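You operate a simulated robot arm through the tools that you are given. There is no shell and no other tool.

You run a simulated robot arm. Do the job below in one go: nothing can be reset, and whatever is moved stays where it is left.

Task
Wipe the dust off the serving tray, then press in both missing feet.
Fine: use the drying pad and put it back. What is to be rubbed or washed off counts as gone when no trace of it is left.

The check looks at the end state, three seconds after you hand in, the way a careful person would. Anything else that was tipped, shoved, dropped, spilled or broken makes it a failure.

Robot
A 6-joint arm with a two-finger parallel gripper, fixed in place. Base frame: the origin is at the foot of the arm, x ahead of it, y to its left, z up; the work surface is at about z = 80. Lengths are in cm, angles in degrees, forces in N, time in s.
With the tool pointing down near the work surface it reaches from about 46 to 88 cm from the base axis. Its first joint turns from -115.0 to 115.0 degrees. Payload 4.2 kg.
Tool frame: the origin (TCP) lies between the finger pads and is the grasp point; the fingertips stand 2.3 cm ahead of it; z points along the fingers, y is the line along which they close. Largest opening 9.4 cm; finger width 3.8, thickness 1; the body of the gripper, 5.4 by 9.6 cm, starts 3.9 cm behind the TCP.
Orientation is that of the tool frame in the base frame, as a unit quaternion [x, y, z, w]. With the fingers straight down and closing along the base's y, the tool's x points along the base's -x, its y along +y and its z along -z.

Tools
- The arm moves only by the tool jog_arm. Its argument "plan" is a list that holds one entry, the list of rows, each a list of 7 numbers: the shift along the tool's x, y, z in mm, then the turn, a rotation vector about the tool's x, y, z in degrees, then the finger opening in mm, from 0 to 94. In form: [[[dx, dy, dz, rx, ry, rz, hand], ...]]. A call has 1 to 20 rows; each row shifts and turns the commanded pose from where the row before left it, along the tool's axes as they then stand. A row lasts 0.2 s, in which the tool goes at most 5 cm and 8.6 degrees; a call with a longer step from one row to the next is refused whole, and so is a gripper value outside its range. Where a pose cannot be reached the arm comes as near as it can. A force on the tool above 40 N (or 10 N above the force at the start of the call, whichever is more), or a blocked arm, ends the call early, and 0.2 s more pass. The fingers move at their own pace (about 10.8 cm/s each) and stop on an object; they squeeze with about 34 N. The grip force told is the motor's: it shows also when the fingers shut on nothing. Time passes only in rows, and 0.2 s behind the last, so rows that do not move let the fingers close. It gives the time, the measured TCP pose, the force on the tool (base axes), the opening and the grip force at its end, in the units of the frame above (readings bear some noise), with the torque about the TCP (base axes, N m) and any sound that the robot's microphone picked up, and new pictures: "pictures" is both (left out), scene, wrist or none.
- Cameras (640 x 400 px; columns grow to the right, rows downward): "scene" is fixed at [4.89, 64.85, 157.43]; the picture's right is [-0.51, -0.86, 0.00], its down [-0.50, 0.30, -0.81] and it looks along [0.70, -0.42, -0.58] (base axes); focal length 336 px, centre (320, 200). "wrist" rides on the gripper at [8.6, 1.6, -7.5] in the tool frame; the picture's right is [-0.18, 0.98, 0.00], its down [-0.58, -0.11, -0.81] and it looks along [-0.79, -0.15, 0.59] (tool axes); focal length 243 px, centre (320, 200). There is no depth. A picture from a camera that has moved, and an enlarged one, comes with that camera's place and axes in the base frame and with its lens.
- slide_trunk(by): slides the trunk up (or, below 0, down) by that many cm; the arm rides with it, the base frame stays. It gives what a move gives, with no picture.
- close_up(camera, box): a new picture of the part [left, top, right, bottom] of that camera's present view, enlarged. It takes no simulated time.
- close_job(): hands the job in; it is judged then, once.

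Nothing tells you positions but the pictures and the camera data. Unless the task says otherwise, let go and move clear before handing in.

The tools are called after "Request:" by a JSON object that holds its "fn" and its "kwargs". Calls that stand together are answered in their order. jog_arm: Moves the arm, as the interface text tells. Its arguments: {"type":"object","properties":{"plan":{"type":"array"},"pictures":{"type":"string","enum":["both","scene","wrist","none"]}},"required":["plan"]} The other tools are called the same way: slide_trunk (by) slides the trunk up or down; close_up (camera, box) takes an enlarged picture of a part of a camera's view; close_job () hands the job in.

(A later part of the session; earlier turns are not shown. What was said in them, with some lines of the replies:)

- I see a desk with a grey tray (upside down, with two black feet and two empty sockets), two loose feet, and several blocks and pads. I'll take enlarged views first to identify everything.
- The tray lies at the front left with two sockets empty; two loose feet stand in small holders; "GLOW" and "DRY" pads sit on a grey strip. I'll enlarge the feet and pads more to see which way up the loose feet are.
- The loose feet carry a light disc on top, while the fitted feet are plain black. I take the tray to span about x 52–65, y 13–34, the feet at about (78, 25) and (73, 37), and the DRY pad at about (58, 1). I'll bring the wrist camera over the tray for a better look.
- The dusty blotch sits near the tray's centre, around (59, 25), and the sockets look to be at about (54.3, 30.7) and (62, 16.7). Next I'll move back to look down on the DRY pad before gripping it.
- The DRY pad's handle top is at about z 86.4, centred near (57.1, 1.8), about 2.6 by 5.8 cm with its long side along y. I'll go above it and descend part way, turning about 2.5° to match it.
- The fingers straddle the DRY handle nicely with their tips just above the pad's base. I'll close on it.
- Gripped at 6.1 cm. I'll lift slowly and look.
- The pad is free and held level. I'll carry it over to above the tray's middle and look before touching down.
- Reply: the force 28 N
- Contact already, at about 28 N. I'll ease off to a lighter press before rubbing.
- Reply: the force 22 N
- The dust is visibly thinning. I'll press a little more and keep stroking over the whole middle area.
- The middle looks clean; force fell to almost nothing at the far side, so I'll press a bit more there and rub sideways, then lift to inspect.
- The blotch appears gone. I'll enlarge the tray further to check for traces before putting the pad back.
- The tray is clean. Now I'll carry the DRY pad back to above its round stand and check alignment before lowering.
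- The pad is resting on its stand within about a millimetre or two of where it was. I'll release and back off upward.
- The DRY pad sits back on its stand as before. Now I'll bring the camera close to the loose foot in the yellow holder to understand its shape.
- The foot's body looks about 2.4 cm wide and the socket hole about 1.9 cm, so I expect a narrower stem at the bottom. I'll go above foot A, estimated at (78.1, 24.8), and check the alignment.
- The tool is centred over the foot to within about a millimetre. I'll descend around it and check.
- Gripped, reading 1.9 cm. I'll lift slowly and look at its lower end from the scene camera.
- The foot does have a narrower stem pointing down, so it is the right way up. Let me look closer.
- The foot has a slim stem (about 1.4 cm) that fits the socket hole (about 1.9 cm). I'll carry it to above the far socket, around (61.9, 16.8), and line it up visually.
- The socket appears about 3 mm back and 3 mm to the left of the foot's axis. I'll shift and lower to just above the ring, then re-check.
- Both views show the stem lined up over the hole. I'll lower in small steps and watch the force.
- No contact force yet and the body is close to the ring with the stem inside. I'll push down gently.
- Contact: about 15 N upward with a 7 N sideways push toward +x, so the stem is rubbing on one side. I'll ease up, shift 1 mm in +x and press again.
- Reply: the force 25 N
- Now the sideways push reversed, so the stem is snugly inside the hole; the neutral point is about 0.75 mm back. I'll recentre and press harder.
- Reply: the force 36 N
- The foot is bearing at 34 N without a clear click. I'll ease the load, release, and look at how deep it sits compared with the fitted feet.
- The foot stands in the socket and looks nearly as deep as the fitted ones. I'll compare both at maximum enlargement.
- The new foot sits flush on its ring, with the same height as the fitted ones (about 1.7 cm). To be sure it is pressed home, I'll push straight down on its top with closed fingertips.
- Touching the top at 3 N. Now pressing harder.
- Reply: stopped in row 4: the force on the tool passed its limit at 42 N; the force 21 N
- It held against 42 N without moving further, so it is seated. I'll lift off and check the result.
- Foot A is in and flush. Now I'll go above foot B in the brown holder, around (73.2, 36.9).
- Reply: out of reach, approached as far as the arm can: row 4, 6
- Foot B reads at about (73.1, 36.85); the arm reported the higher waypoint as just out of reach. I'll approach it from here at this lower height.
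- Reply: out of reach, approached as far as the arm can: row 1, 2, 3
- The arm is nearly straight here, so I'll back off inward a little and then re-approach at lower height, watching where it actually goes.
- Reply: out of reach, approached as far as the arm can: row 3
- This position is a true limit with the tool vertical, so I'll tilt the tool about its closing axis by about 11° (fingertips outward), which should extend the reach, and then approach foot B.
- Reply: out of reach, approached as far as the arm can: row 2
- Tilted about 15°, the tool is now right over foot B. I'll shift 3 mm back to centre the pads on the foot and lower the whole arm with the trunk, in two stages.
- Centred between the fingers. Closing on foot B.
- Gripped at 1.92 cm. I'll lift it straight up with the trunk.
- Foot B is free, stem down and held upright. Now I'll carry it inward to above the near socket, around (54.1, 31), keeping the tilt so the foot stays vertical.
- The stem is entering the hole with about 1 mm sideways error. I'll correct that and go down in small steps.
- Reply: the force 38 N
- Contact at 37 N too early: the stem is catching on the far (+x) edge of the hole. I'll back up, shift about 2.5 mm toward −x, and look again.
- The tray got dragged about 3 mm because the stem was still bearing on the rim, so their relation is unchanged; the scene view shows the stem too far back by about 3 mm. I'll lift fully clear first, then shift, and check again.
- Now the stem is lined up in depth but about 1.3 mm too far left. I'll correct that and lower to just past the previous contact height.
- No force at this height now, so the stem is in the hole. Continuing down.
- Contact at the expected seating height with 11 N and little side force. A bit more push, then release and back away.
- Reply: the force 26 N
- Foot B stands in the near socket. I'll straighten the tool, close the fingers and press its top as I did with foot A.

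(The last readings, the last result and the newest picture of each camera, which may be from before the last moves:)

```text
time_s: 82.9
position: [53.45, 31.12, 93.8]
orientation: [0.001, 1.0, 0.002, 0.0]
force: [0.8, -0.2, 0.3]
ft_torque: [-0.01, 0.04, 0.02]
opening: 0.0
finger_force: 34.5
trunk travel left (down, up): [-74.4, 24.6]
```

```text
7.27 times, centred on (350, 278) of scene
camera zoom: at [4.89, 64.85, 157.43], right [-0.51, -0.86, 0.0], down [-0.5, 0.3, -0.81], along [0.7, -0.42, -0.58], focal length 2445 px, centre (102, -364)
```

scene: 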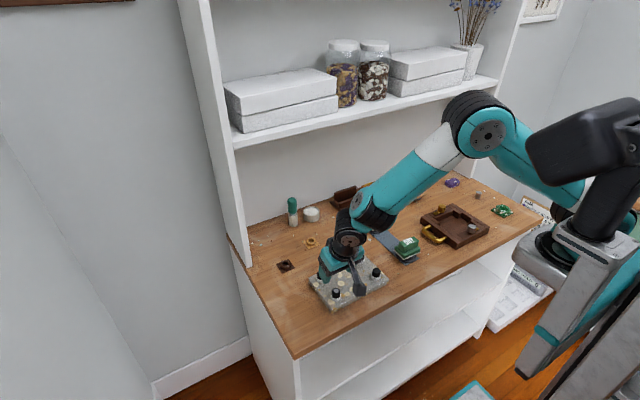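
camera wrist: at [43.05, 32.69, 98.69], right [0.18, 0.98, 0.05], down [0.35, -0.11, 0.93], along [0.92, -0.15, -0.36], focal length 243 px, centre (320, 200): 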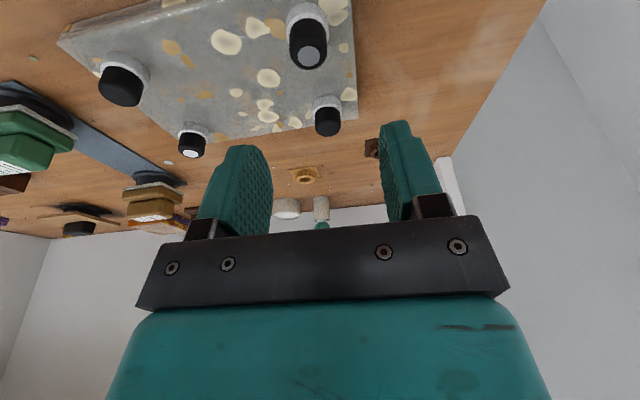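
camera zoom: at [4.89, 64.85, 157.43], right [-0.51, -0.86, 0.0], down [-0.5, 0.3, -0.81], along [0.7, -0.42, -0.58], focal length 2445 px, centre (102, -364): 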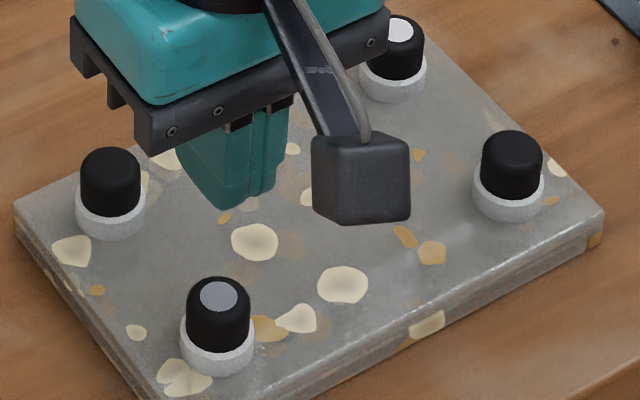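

Request:
{"fn": "jog_arm", "kwargs": {"plan": [[[-3.5, -2.0, 0, 0, 0, 0, 0], [0, 0, 28, 0, 0, 0, 0], [0, 0, 26, 0, 0, 0, 0], [0, 0, 0, 0, 0, 0, 0]]], "pictures": "none"}}

Request:
{"fn": "close_up", "kwargs": {"camera": "wrist", "box": [260, 60, 380, 190]}}

Request:
{"fn": "close_up", "kwargs": {"camera": "scene", "box": [320, 270, 355, 305]}}

```text
time_s: 83.9
position: [53.98, 30.92, 88.25]
orientation: [0.001, 1.0, 0.002, -0.001]
force: [0.5, -0.1, -0.4]
ft_torque: [0.0, -0.02, 0.0]
opening: 0.0
finger_force: 33.9
trunk travel left (down, up): [-74.4, 24.6]
```

```text
3.08 times, centred on (320, 125) of wrist
camera zoom: at [45.24, 32.43, 95.88], right [0.19, 0.98, 0.0], down [0.58, -0.11, 0.81], along [0.79, -0.15, -0.59], focal length 746 px, centre (320, 431)
```

zoom: 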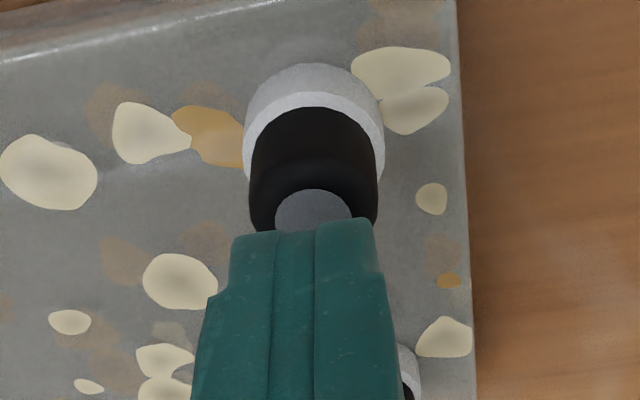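

```text
11.43 times, centred on (338, 288) of scene
camera zoom: at [4.89, 64.85, 157.43], right [-0.51, -0.86, 0.0], down [-0.5, 0.3, -0.81], along [0.7, -0.42, -0.58], focal length 3842 px, centre (120, -800)
```

zoom: 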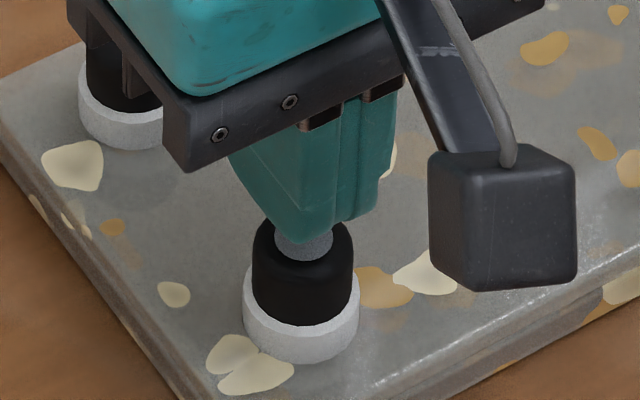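

Request:
{"fn": "jog_arm", "kwargs": {"plan": [[[0, 0, 7, 0, 0, 0, 0], [0, 0, 3, 0, 0, 0, 0], [0, 0, 1.5, 0, 0, 0, 0], [0, 0, 0, 0, 0, 0, 0]]], "pictures": "none"}}

```text
time_s: 84.9
position: [53.89, 30.83, 87.26]
orientation: [0.001, 1.0, 0.002, 0.0]
force: [-0.3, 0.5, 0.6]
ft_torque: [0.0, 0.02, 0.02]
opening: 0.03
finger_force: 34.1
trunk travel left (down, up): [-74.4, 24.6]
```

Request:
{"fn": "jog_arm", "kwargs": {"plan": [[[0, 0, 1, 0, 0, 0, 0], [0, 0, 1, 0, 0, 0, 0], [0, 0, 1, 0, 0, 0, 0], [0, 0, 1, 0, 0, 0, 0], [0, 0, 0.8, 0, 0, 0, 0], [0, 0, 0, 0, 0, 0, 0]]], "pictures": "none"}}

Request:
{"fn": "close_up", "kwargs": {"camera": "scene", "box": [320, 270, 355, 305]}}

```text
time_s: 85.9
position: [53.95, 30.91, 87.13]
orientation: [0.001, 1.0, 0.004, 0.001]
force: [-1.6, -3.7, 19.9]
ft_torque: [-0.06, 0.13, 0.01]
opening: 0.0
finger_force: 33.4
trunk travel left (down, up): [-74.4, 24.6]
stopped in row 5: the force on the tool passed its limit at 42 N (the readings are from after the stop); the commanded pose is now the measured one
```

```text
11.43 times, centred on (338, 288) of scene
camera zoom: at [4.89, 64.85, 157.43], right [-0.51, -0.86, 0.0], down [-0.5, 0.3, -0.81], along [0.7, -0.42, -0.58], focal length 3842 px, centre (120, -800)
```

zoom: 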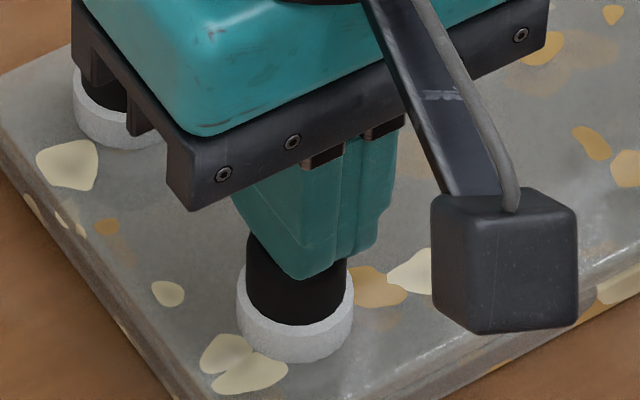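

Pressed with 42 N, ending at the same height as foot A. I'll lift off, open the fingers and move clear for a full inspection.

Request:
{"fn": "jog_arm", "kwargs": {"plan": [[[0, 0, -5, 0, 0, 0, 0], [0, 0, -30, 0, 0, 0, 0], [0, 0, -40, 0, 0, 0, 30], [0, -40, -10, 0, 0, 0, 60], [0, -45, 0, 0, 0, 0, 94], [0, -45, 0, 0, 0, 0, 94], [0, -45, 0, 0, 0, 0, 94], [0, -45, 0, 0, 0, 0, 94], [0, 0, 0, 0, 0, 0, 94]]], "pictures": "both"}}

Request:
{"fn": "close_up", "kwargs": {"camera": "scene", "box": [310, 250, 390, 305]}}

Request:
{"fn": "close_up", "kwargs": {"camera": "scene", "box": [324, 280, 346, 302]}}

Request:
{"fn": "close_up", "kwargs": {"camera": "scene", "box": [348, 247, 368, 267]}}

Request:
{"fn": "close_up", "kwargs": {"camera": "scene", "box": [312, 262, 332, 282]}}

```text
time_s: 87.9
position: [54.06, 8.57, 95.31]
orientation: [0.001, 1.0, 0.003, 0.002]
force: [0.4, -0.1, 0.0]
ft_torque: [0.01, 0.01, 0.01]
opening: 9.41
finger_force: 0.0
trunk travel left (down, up): [-74.4, 24.6]
camera wrist: at [45.33, 10.15, 102.88], right [0.19, 0.98, 0.01], down [0.58, -0.11, 0.81], along [0.79, -0.15, -0.59], focal length 243 px, centre (320, 200)
```

scene: 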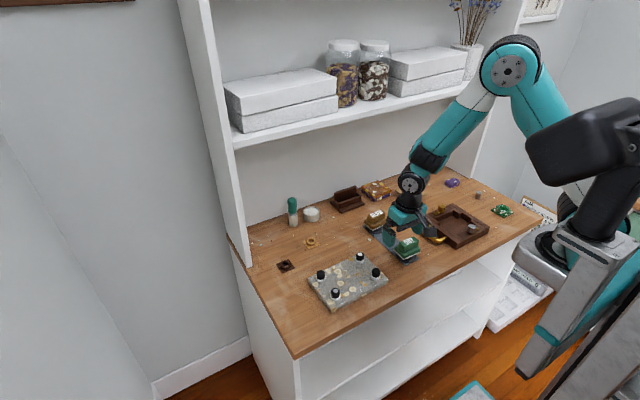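
wrist: 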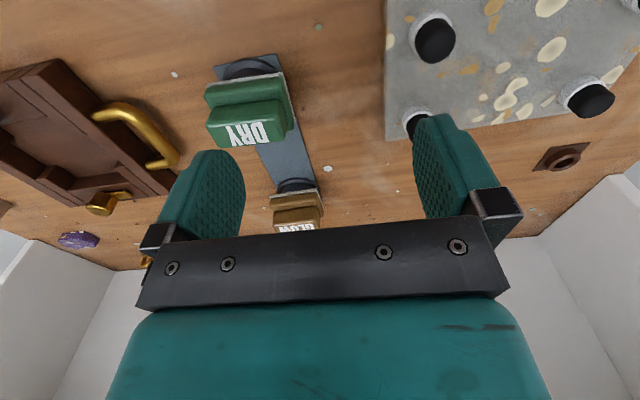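

```text
7.27 times, centred on (350, 278) of scene
camera zoom: at [4.89, 64.85, 157.43], right [-0.51, -0.86, 0.0], down [-0.5, 0.3, -0.81], along [0.7, -0.42, -0.58], focal length 2445 px, centre (102, -364)
```

zoom: 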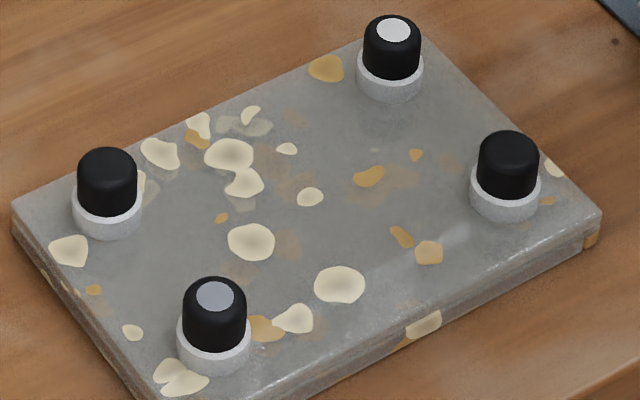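

```text
16.00 times, centred on (335, 291) of scene
camera zoom: at [4.89, 64.85, 157.43], right [-0.51, -0.86, 0.0], down [-0.5, 0.3, -0.81], along [0.7, -0.42, -0.58], focal length 5379 px, centre (80, -1256)
```

zoom: 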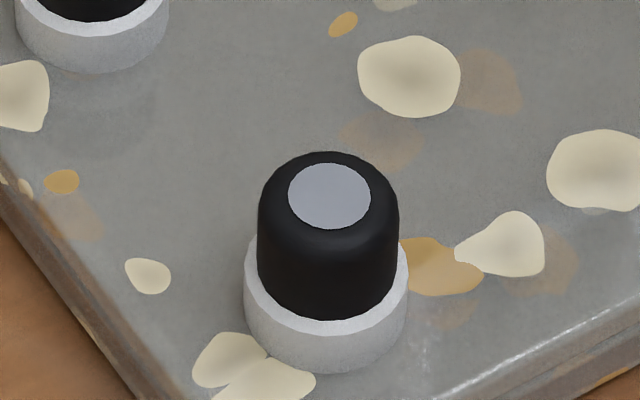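

```text
16.00 times, centred on (358, 257) of scene
camera zoom: at [4.89, 64.85, 157.43], right [-0.51, -0.86, 0.0], down [-0.5, 0.3, -0.81], along [0.7, -0.42, -0.58], focal length 5379 px, centre (-288, -712)
```

zoom: 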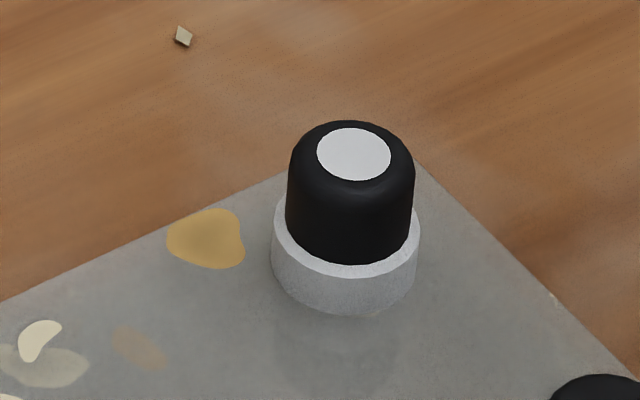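

```text
16.00 times, centred on (322, 272) of scene
camera zoom: at [4.89, 64.85, 157.43], right [-0.51, -0.86, 0.0], down [-0.5, 0.3, -0.81], along [0.7, -0.42, -0.58], focal length 5379 px, centre (288, -952)
```

zoom: 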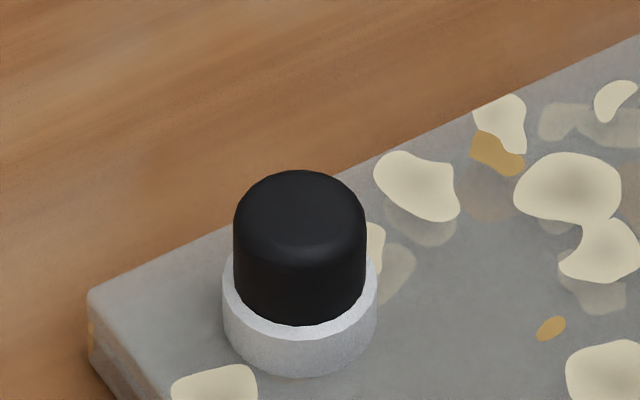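

Both new feet look flush like the old ones. I'll do a last check of the tray surface, the pad, the holders and the rest from both cameras.

Request:
{"fn": "close_up", "kwargs": {"camera": "wrist", "box": [380, 0, 640, 150]}}

Request:
{"fn": "close_up", "kwargs": {"camera": "scene", "box": [325, 255, 375, 295]}}

Request:
{"fn": "close_up", "kwargs": {"camera": "scene", "box": [260, 190, 520, 310]}}

Request:
{"fn": "close_up", "kwargs": {"camera": "wrist", "box": [190, 40, 340, 240]}}

```text
2.46 times, centred on (510, 75) of wrist
camera zoom: at [45.33, 10.15, 102.88], right [0.19, 0.98, 0.01], down [0.58, -0.11, 0.81], along [0.79, -0.15, -0.59], focal length 597 px, centre (-148, 508)
```

zoom: 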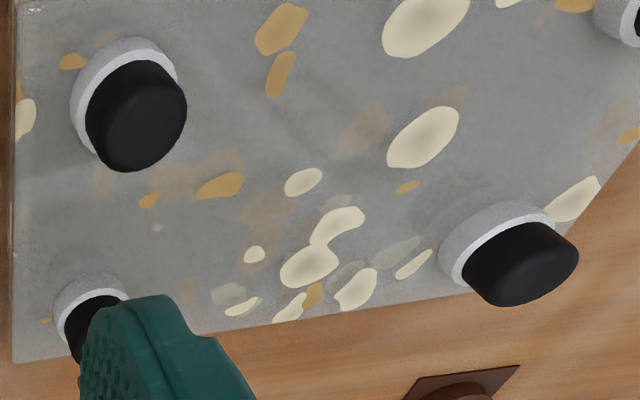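

```text
10.00 times, centred on (350, 275) of scene
camera zoom: at [4.89, 64.85, 157.43], right [-0.51, -0.86, 0.0], down [-0.5, 0.3, -0.81], along [0.7, -0.42, -0.58], focal length 3362 px, centre (20, -550)
```

zoom: 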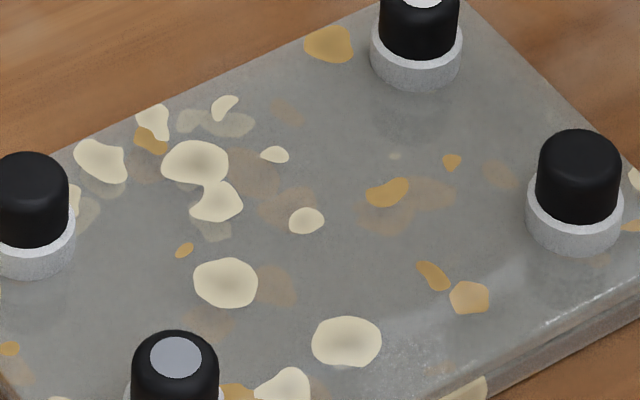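

```text
2.46 times, centred on (390, 250) of scene
camera zoom: at [4.89, 64.85, 157.43], right [-0.51, -0.86, 0.0], down [-0.5, 0.3, -0.81], along [0.7, -0.42, -0.58], focal length 828 px, centre (148, 77)
```

zoom: 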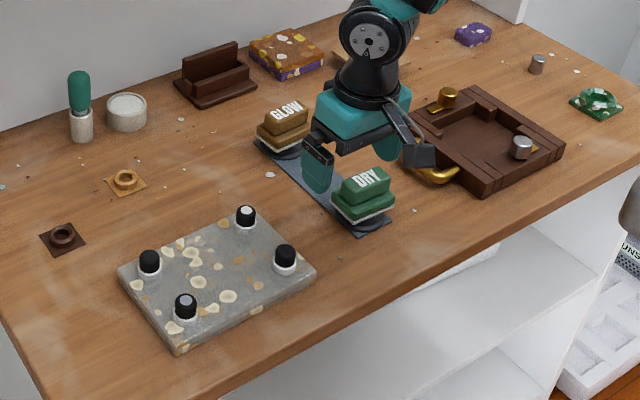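

```text
2.00 times, centred on (265, 140) of wrist
camera zoom: at [45.33, 10.15, 102.88], right [0.19, 0.98, 0.01], down [0.58, -0.11, 0.81], along [0.79, -0.15, -0.59], focal length 485 px, centre (430, 320)
```

zoom: 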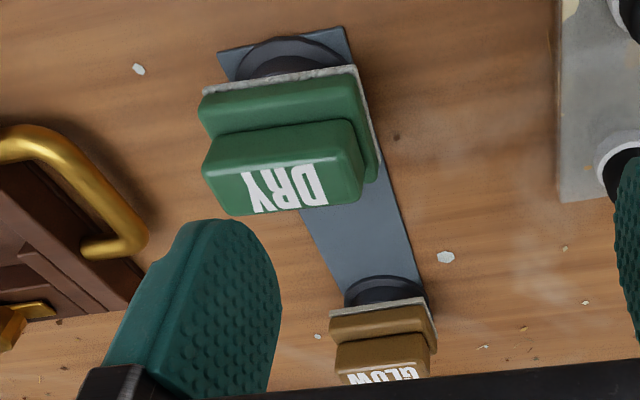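

Everything else looks undisturbed. For a direct before/after comparison I'll view the tray from the same pose as at the start, paying attention to the front edge.

Request:
{"fn": "jog_arm", "kwargs": {"plan": [[[17.5, 0, -24, 0, 0, 0, 94], [17.5, 33.5, -12, 0, 0, 0, 94], [17.5, 33.5, -6, 0, 0, 0, 94], [17.5, 33.5, -6, 0, 0, 0, 94], [0, 33.5, 0, 0, 0, 0, 94], [0, 0, 0, 0, 0, 0, 94]]], "pictures": "wrist"}}

Request:
{"fn": "close_up", "kwargs": {"camera": "wrist", "box": [250, 40, 460, 180]}}

Request:
{"fn": "close_up", "kwargs": {"camera": "wrist", "box": [300, 50, 420, 130]}}

Request:
{"fn": "close_up", "kwargs": {"camera": "scene", "box": [300, 240, 400, 310]}}

```text
time_s: 89.3
position: [46.88, 22.25, 99.84]
orientation: [0.0, 1.0, 0.003, 0.001]
force: [0.0, -0.5, 0.0]
ft_torque: [0.0, -0.02, -0.02]
opening: 9.39
finger_force: 0.0
trunk travel left (down, up): [-74.4, 24.6]
camera wrist: at [38.22, 23.81, 107.41], right [0.19, 0.98, 0.01], down [0.58, -0.11, 0.81], along [0.79, -0.15, -0.59], focal length 243 px, centre (320, 200)
```

wrist: 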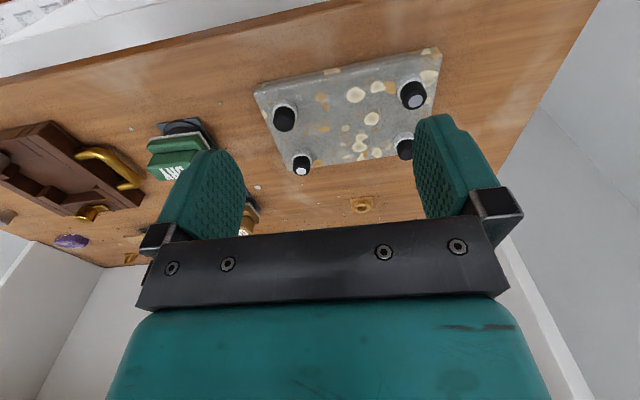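

```text
2.86 times, centred on (355, 110) of wrist
camera zoom: at [38.22, 23.81, 107.41], right [0.19, 0.98, 0.01], down [0.58, -0.11, 0.81], along [0.79, -0.15, -0.59], focal length 693 px, centre (220, 457)
```

zoom: 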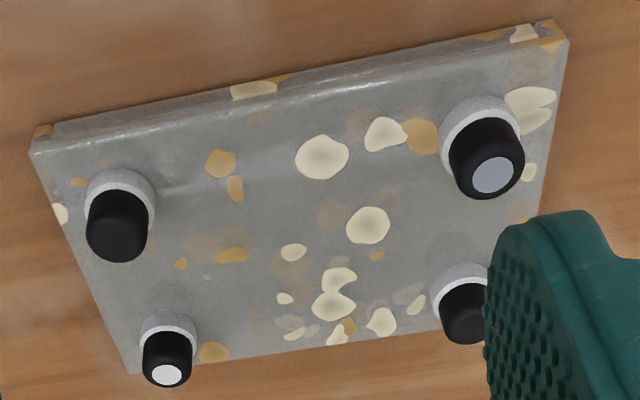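

```text
5.00 times, centred on (360, 90) of wrist
camera zoom: at [38.22, 23.81, 107.41], right [0.19, 0.98, 0.01], down [0.58, -0.11, 0.81], along [0.79, -0.15, -0.59], focal length 1213 px, centre (120, 750)
```

zoom: 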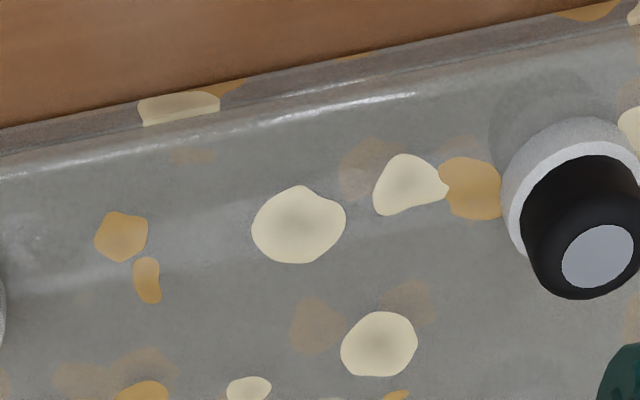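

```text
5.71 times, centred on (350, 275) of scene
camera zoom: at [4.89, 64.85, 157.43], right [-0.51, -0.86, 0.0], down [-0.5, 0.3, -0.81], along [0.7, -0.42, -0.58], focal length 1921 px, centre (149, -229)
```

zoom: 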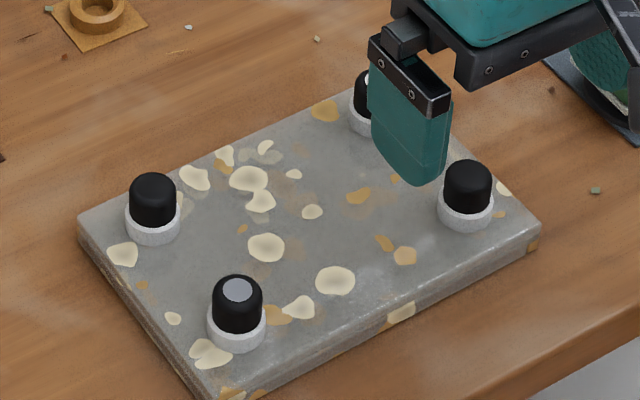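

The tray is free of dust, all four feet stand flush in their rings, and the DRY pad is back on its stand. The tray slid about 3 mm while I fitted the feet; nothing else looks disturbed. The gripper is open and clear, so I'm handing in.

Request:
{"fn": "close_job", "kwargs": {}}

```text
The job is handed in.
```

I wiped the dust off the tray with the DRY pad, put the pad back on its stand, and pressed both missing feet into their sockets. The job is handed in; I haven't seen the result of the check.

- **Dust:** close views from both cameras after wiping show no trace left on the tray.
- **Feet:** both new feet sit flush in their rings at the same height as the two already fitted. I pushed down on each with about 42 N and neither moved further. I heard no click from either one.
- **Tray position:** the tray slid about 3 mm while I was fitting the feet, mostly when the second foot's stem caught on the rim.
- **Everything else:** nothing else looks moved, tipped or spilled, and the gripper is open and clear of the work. The trunk was left about 2 cm higher than at the start.
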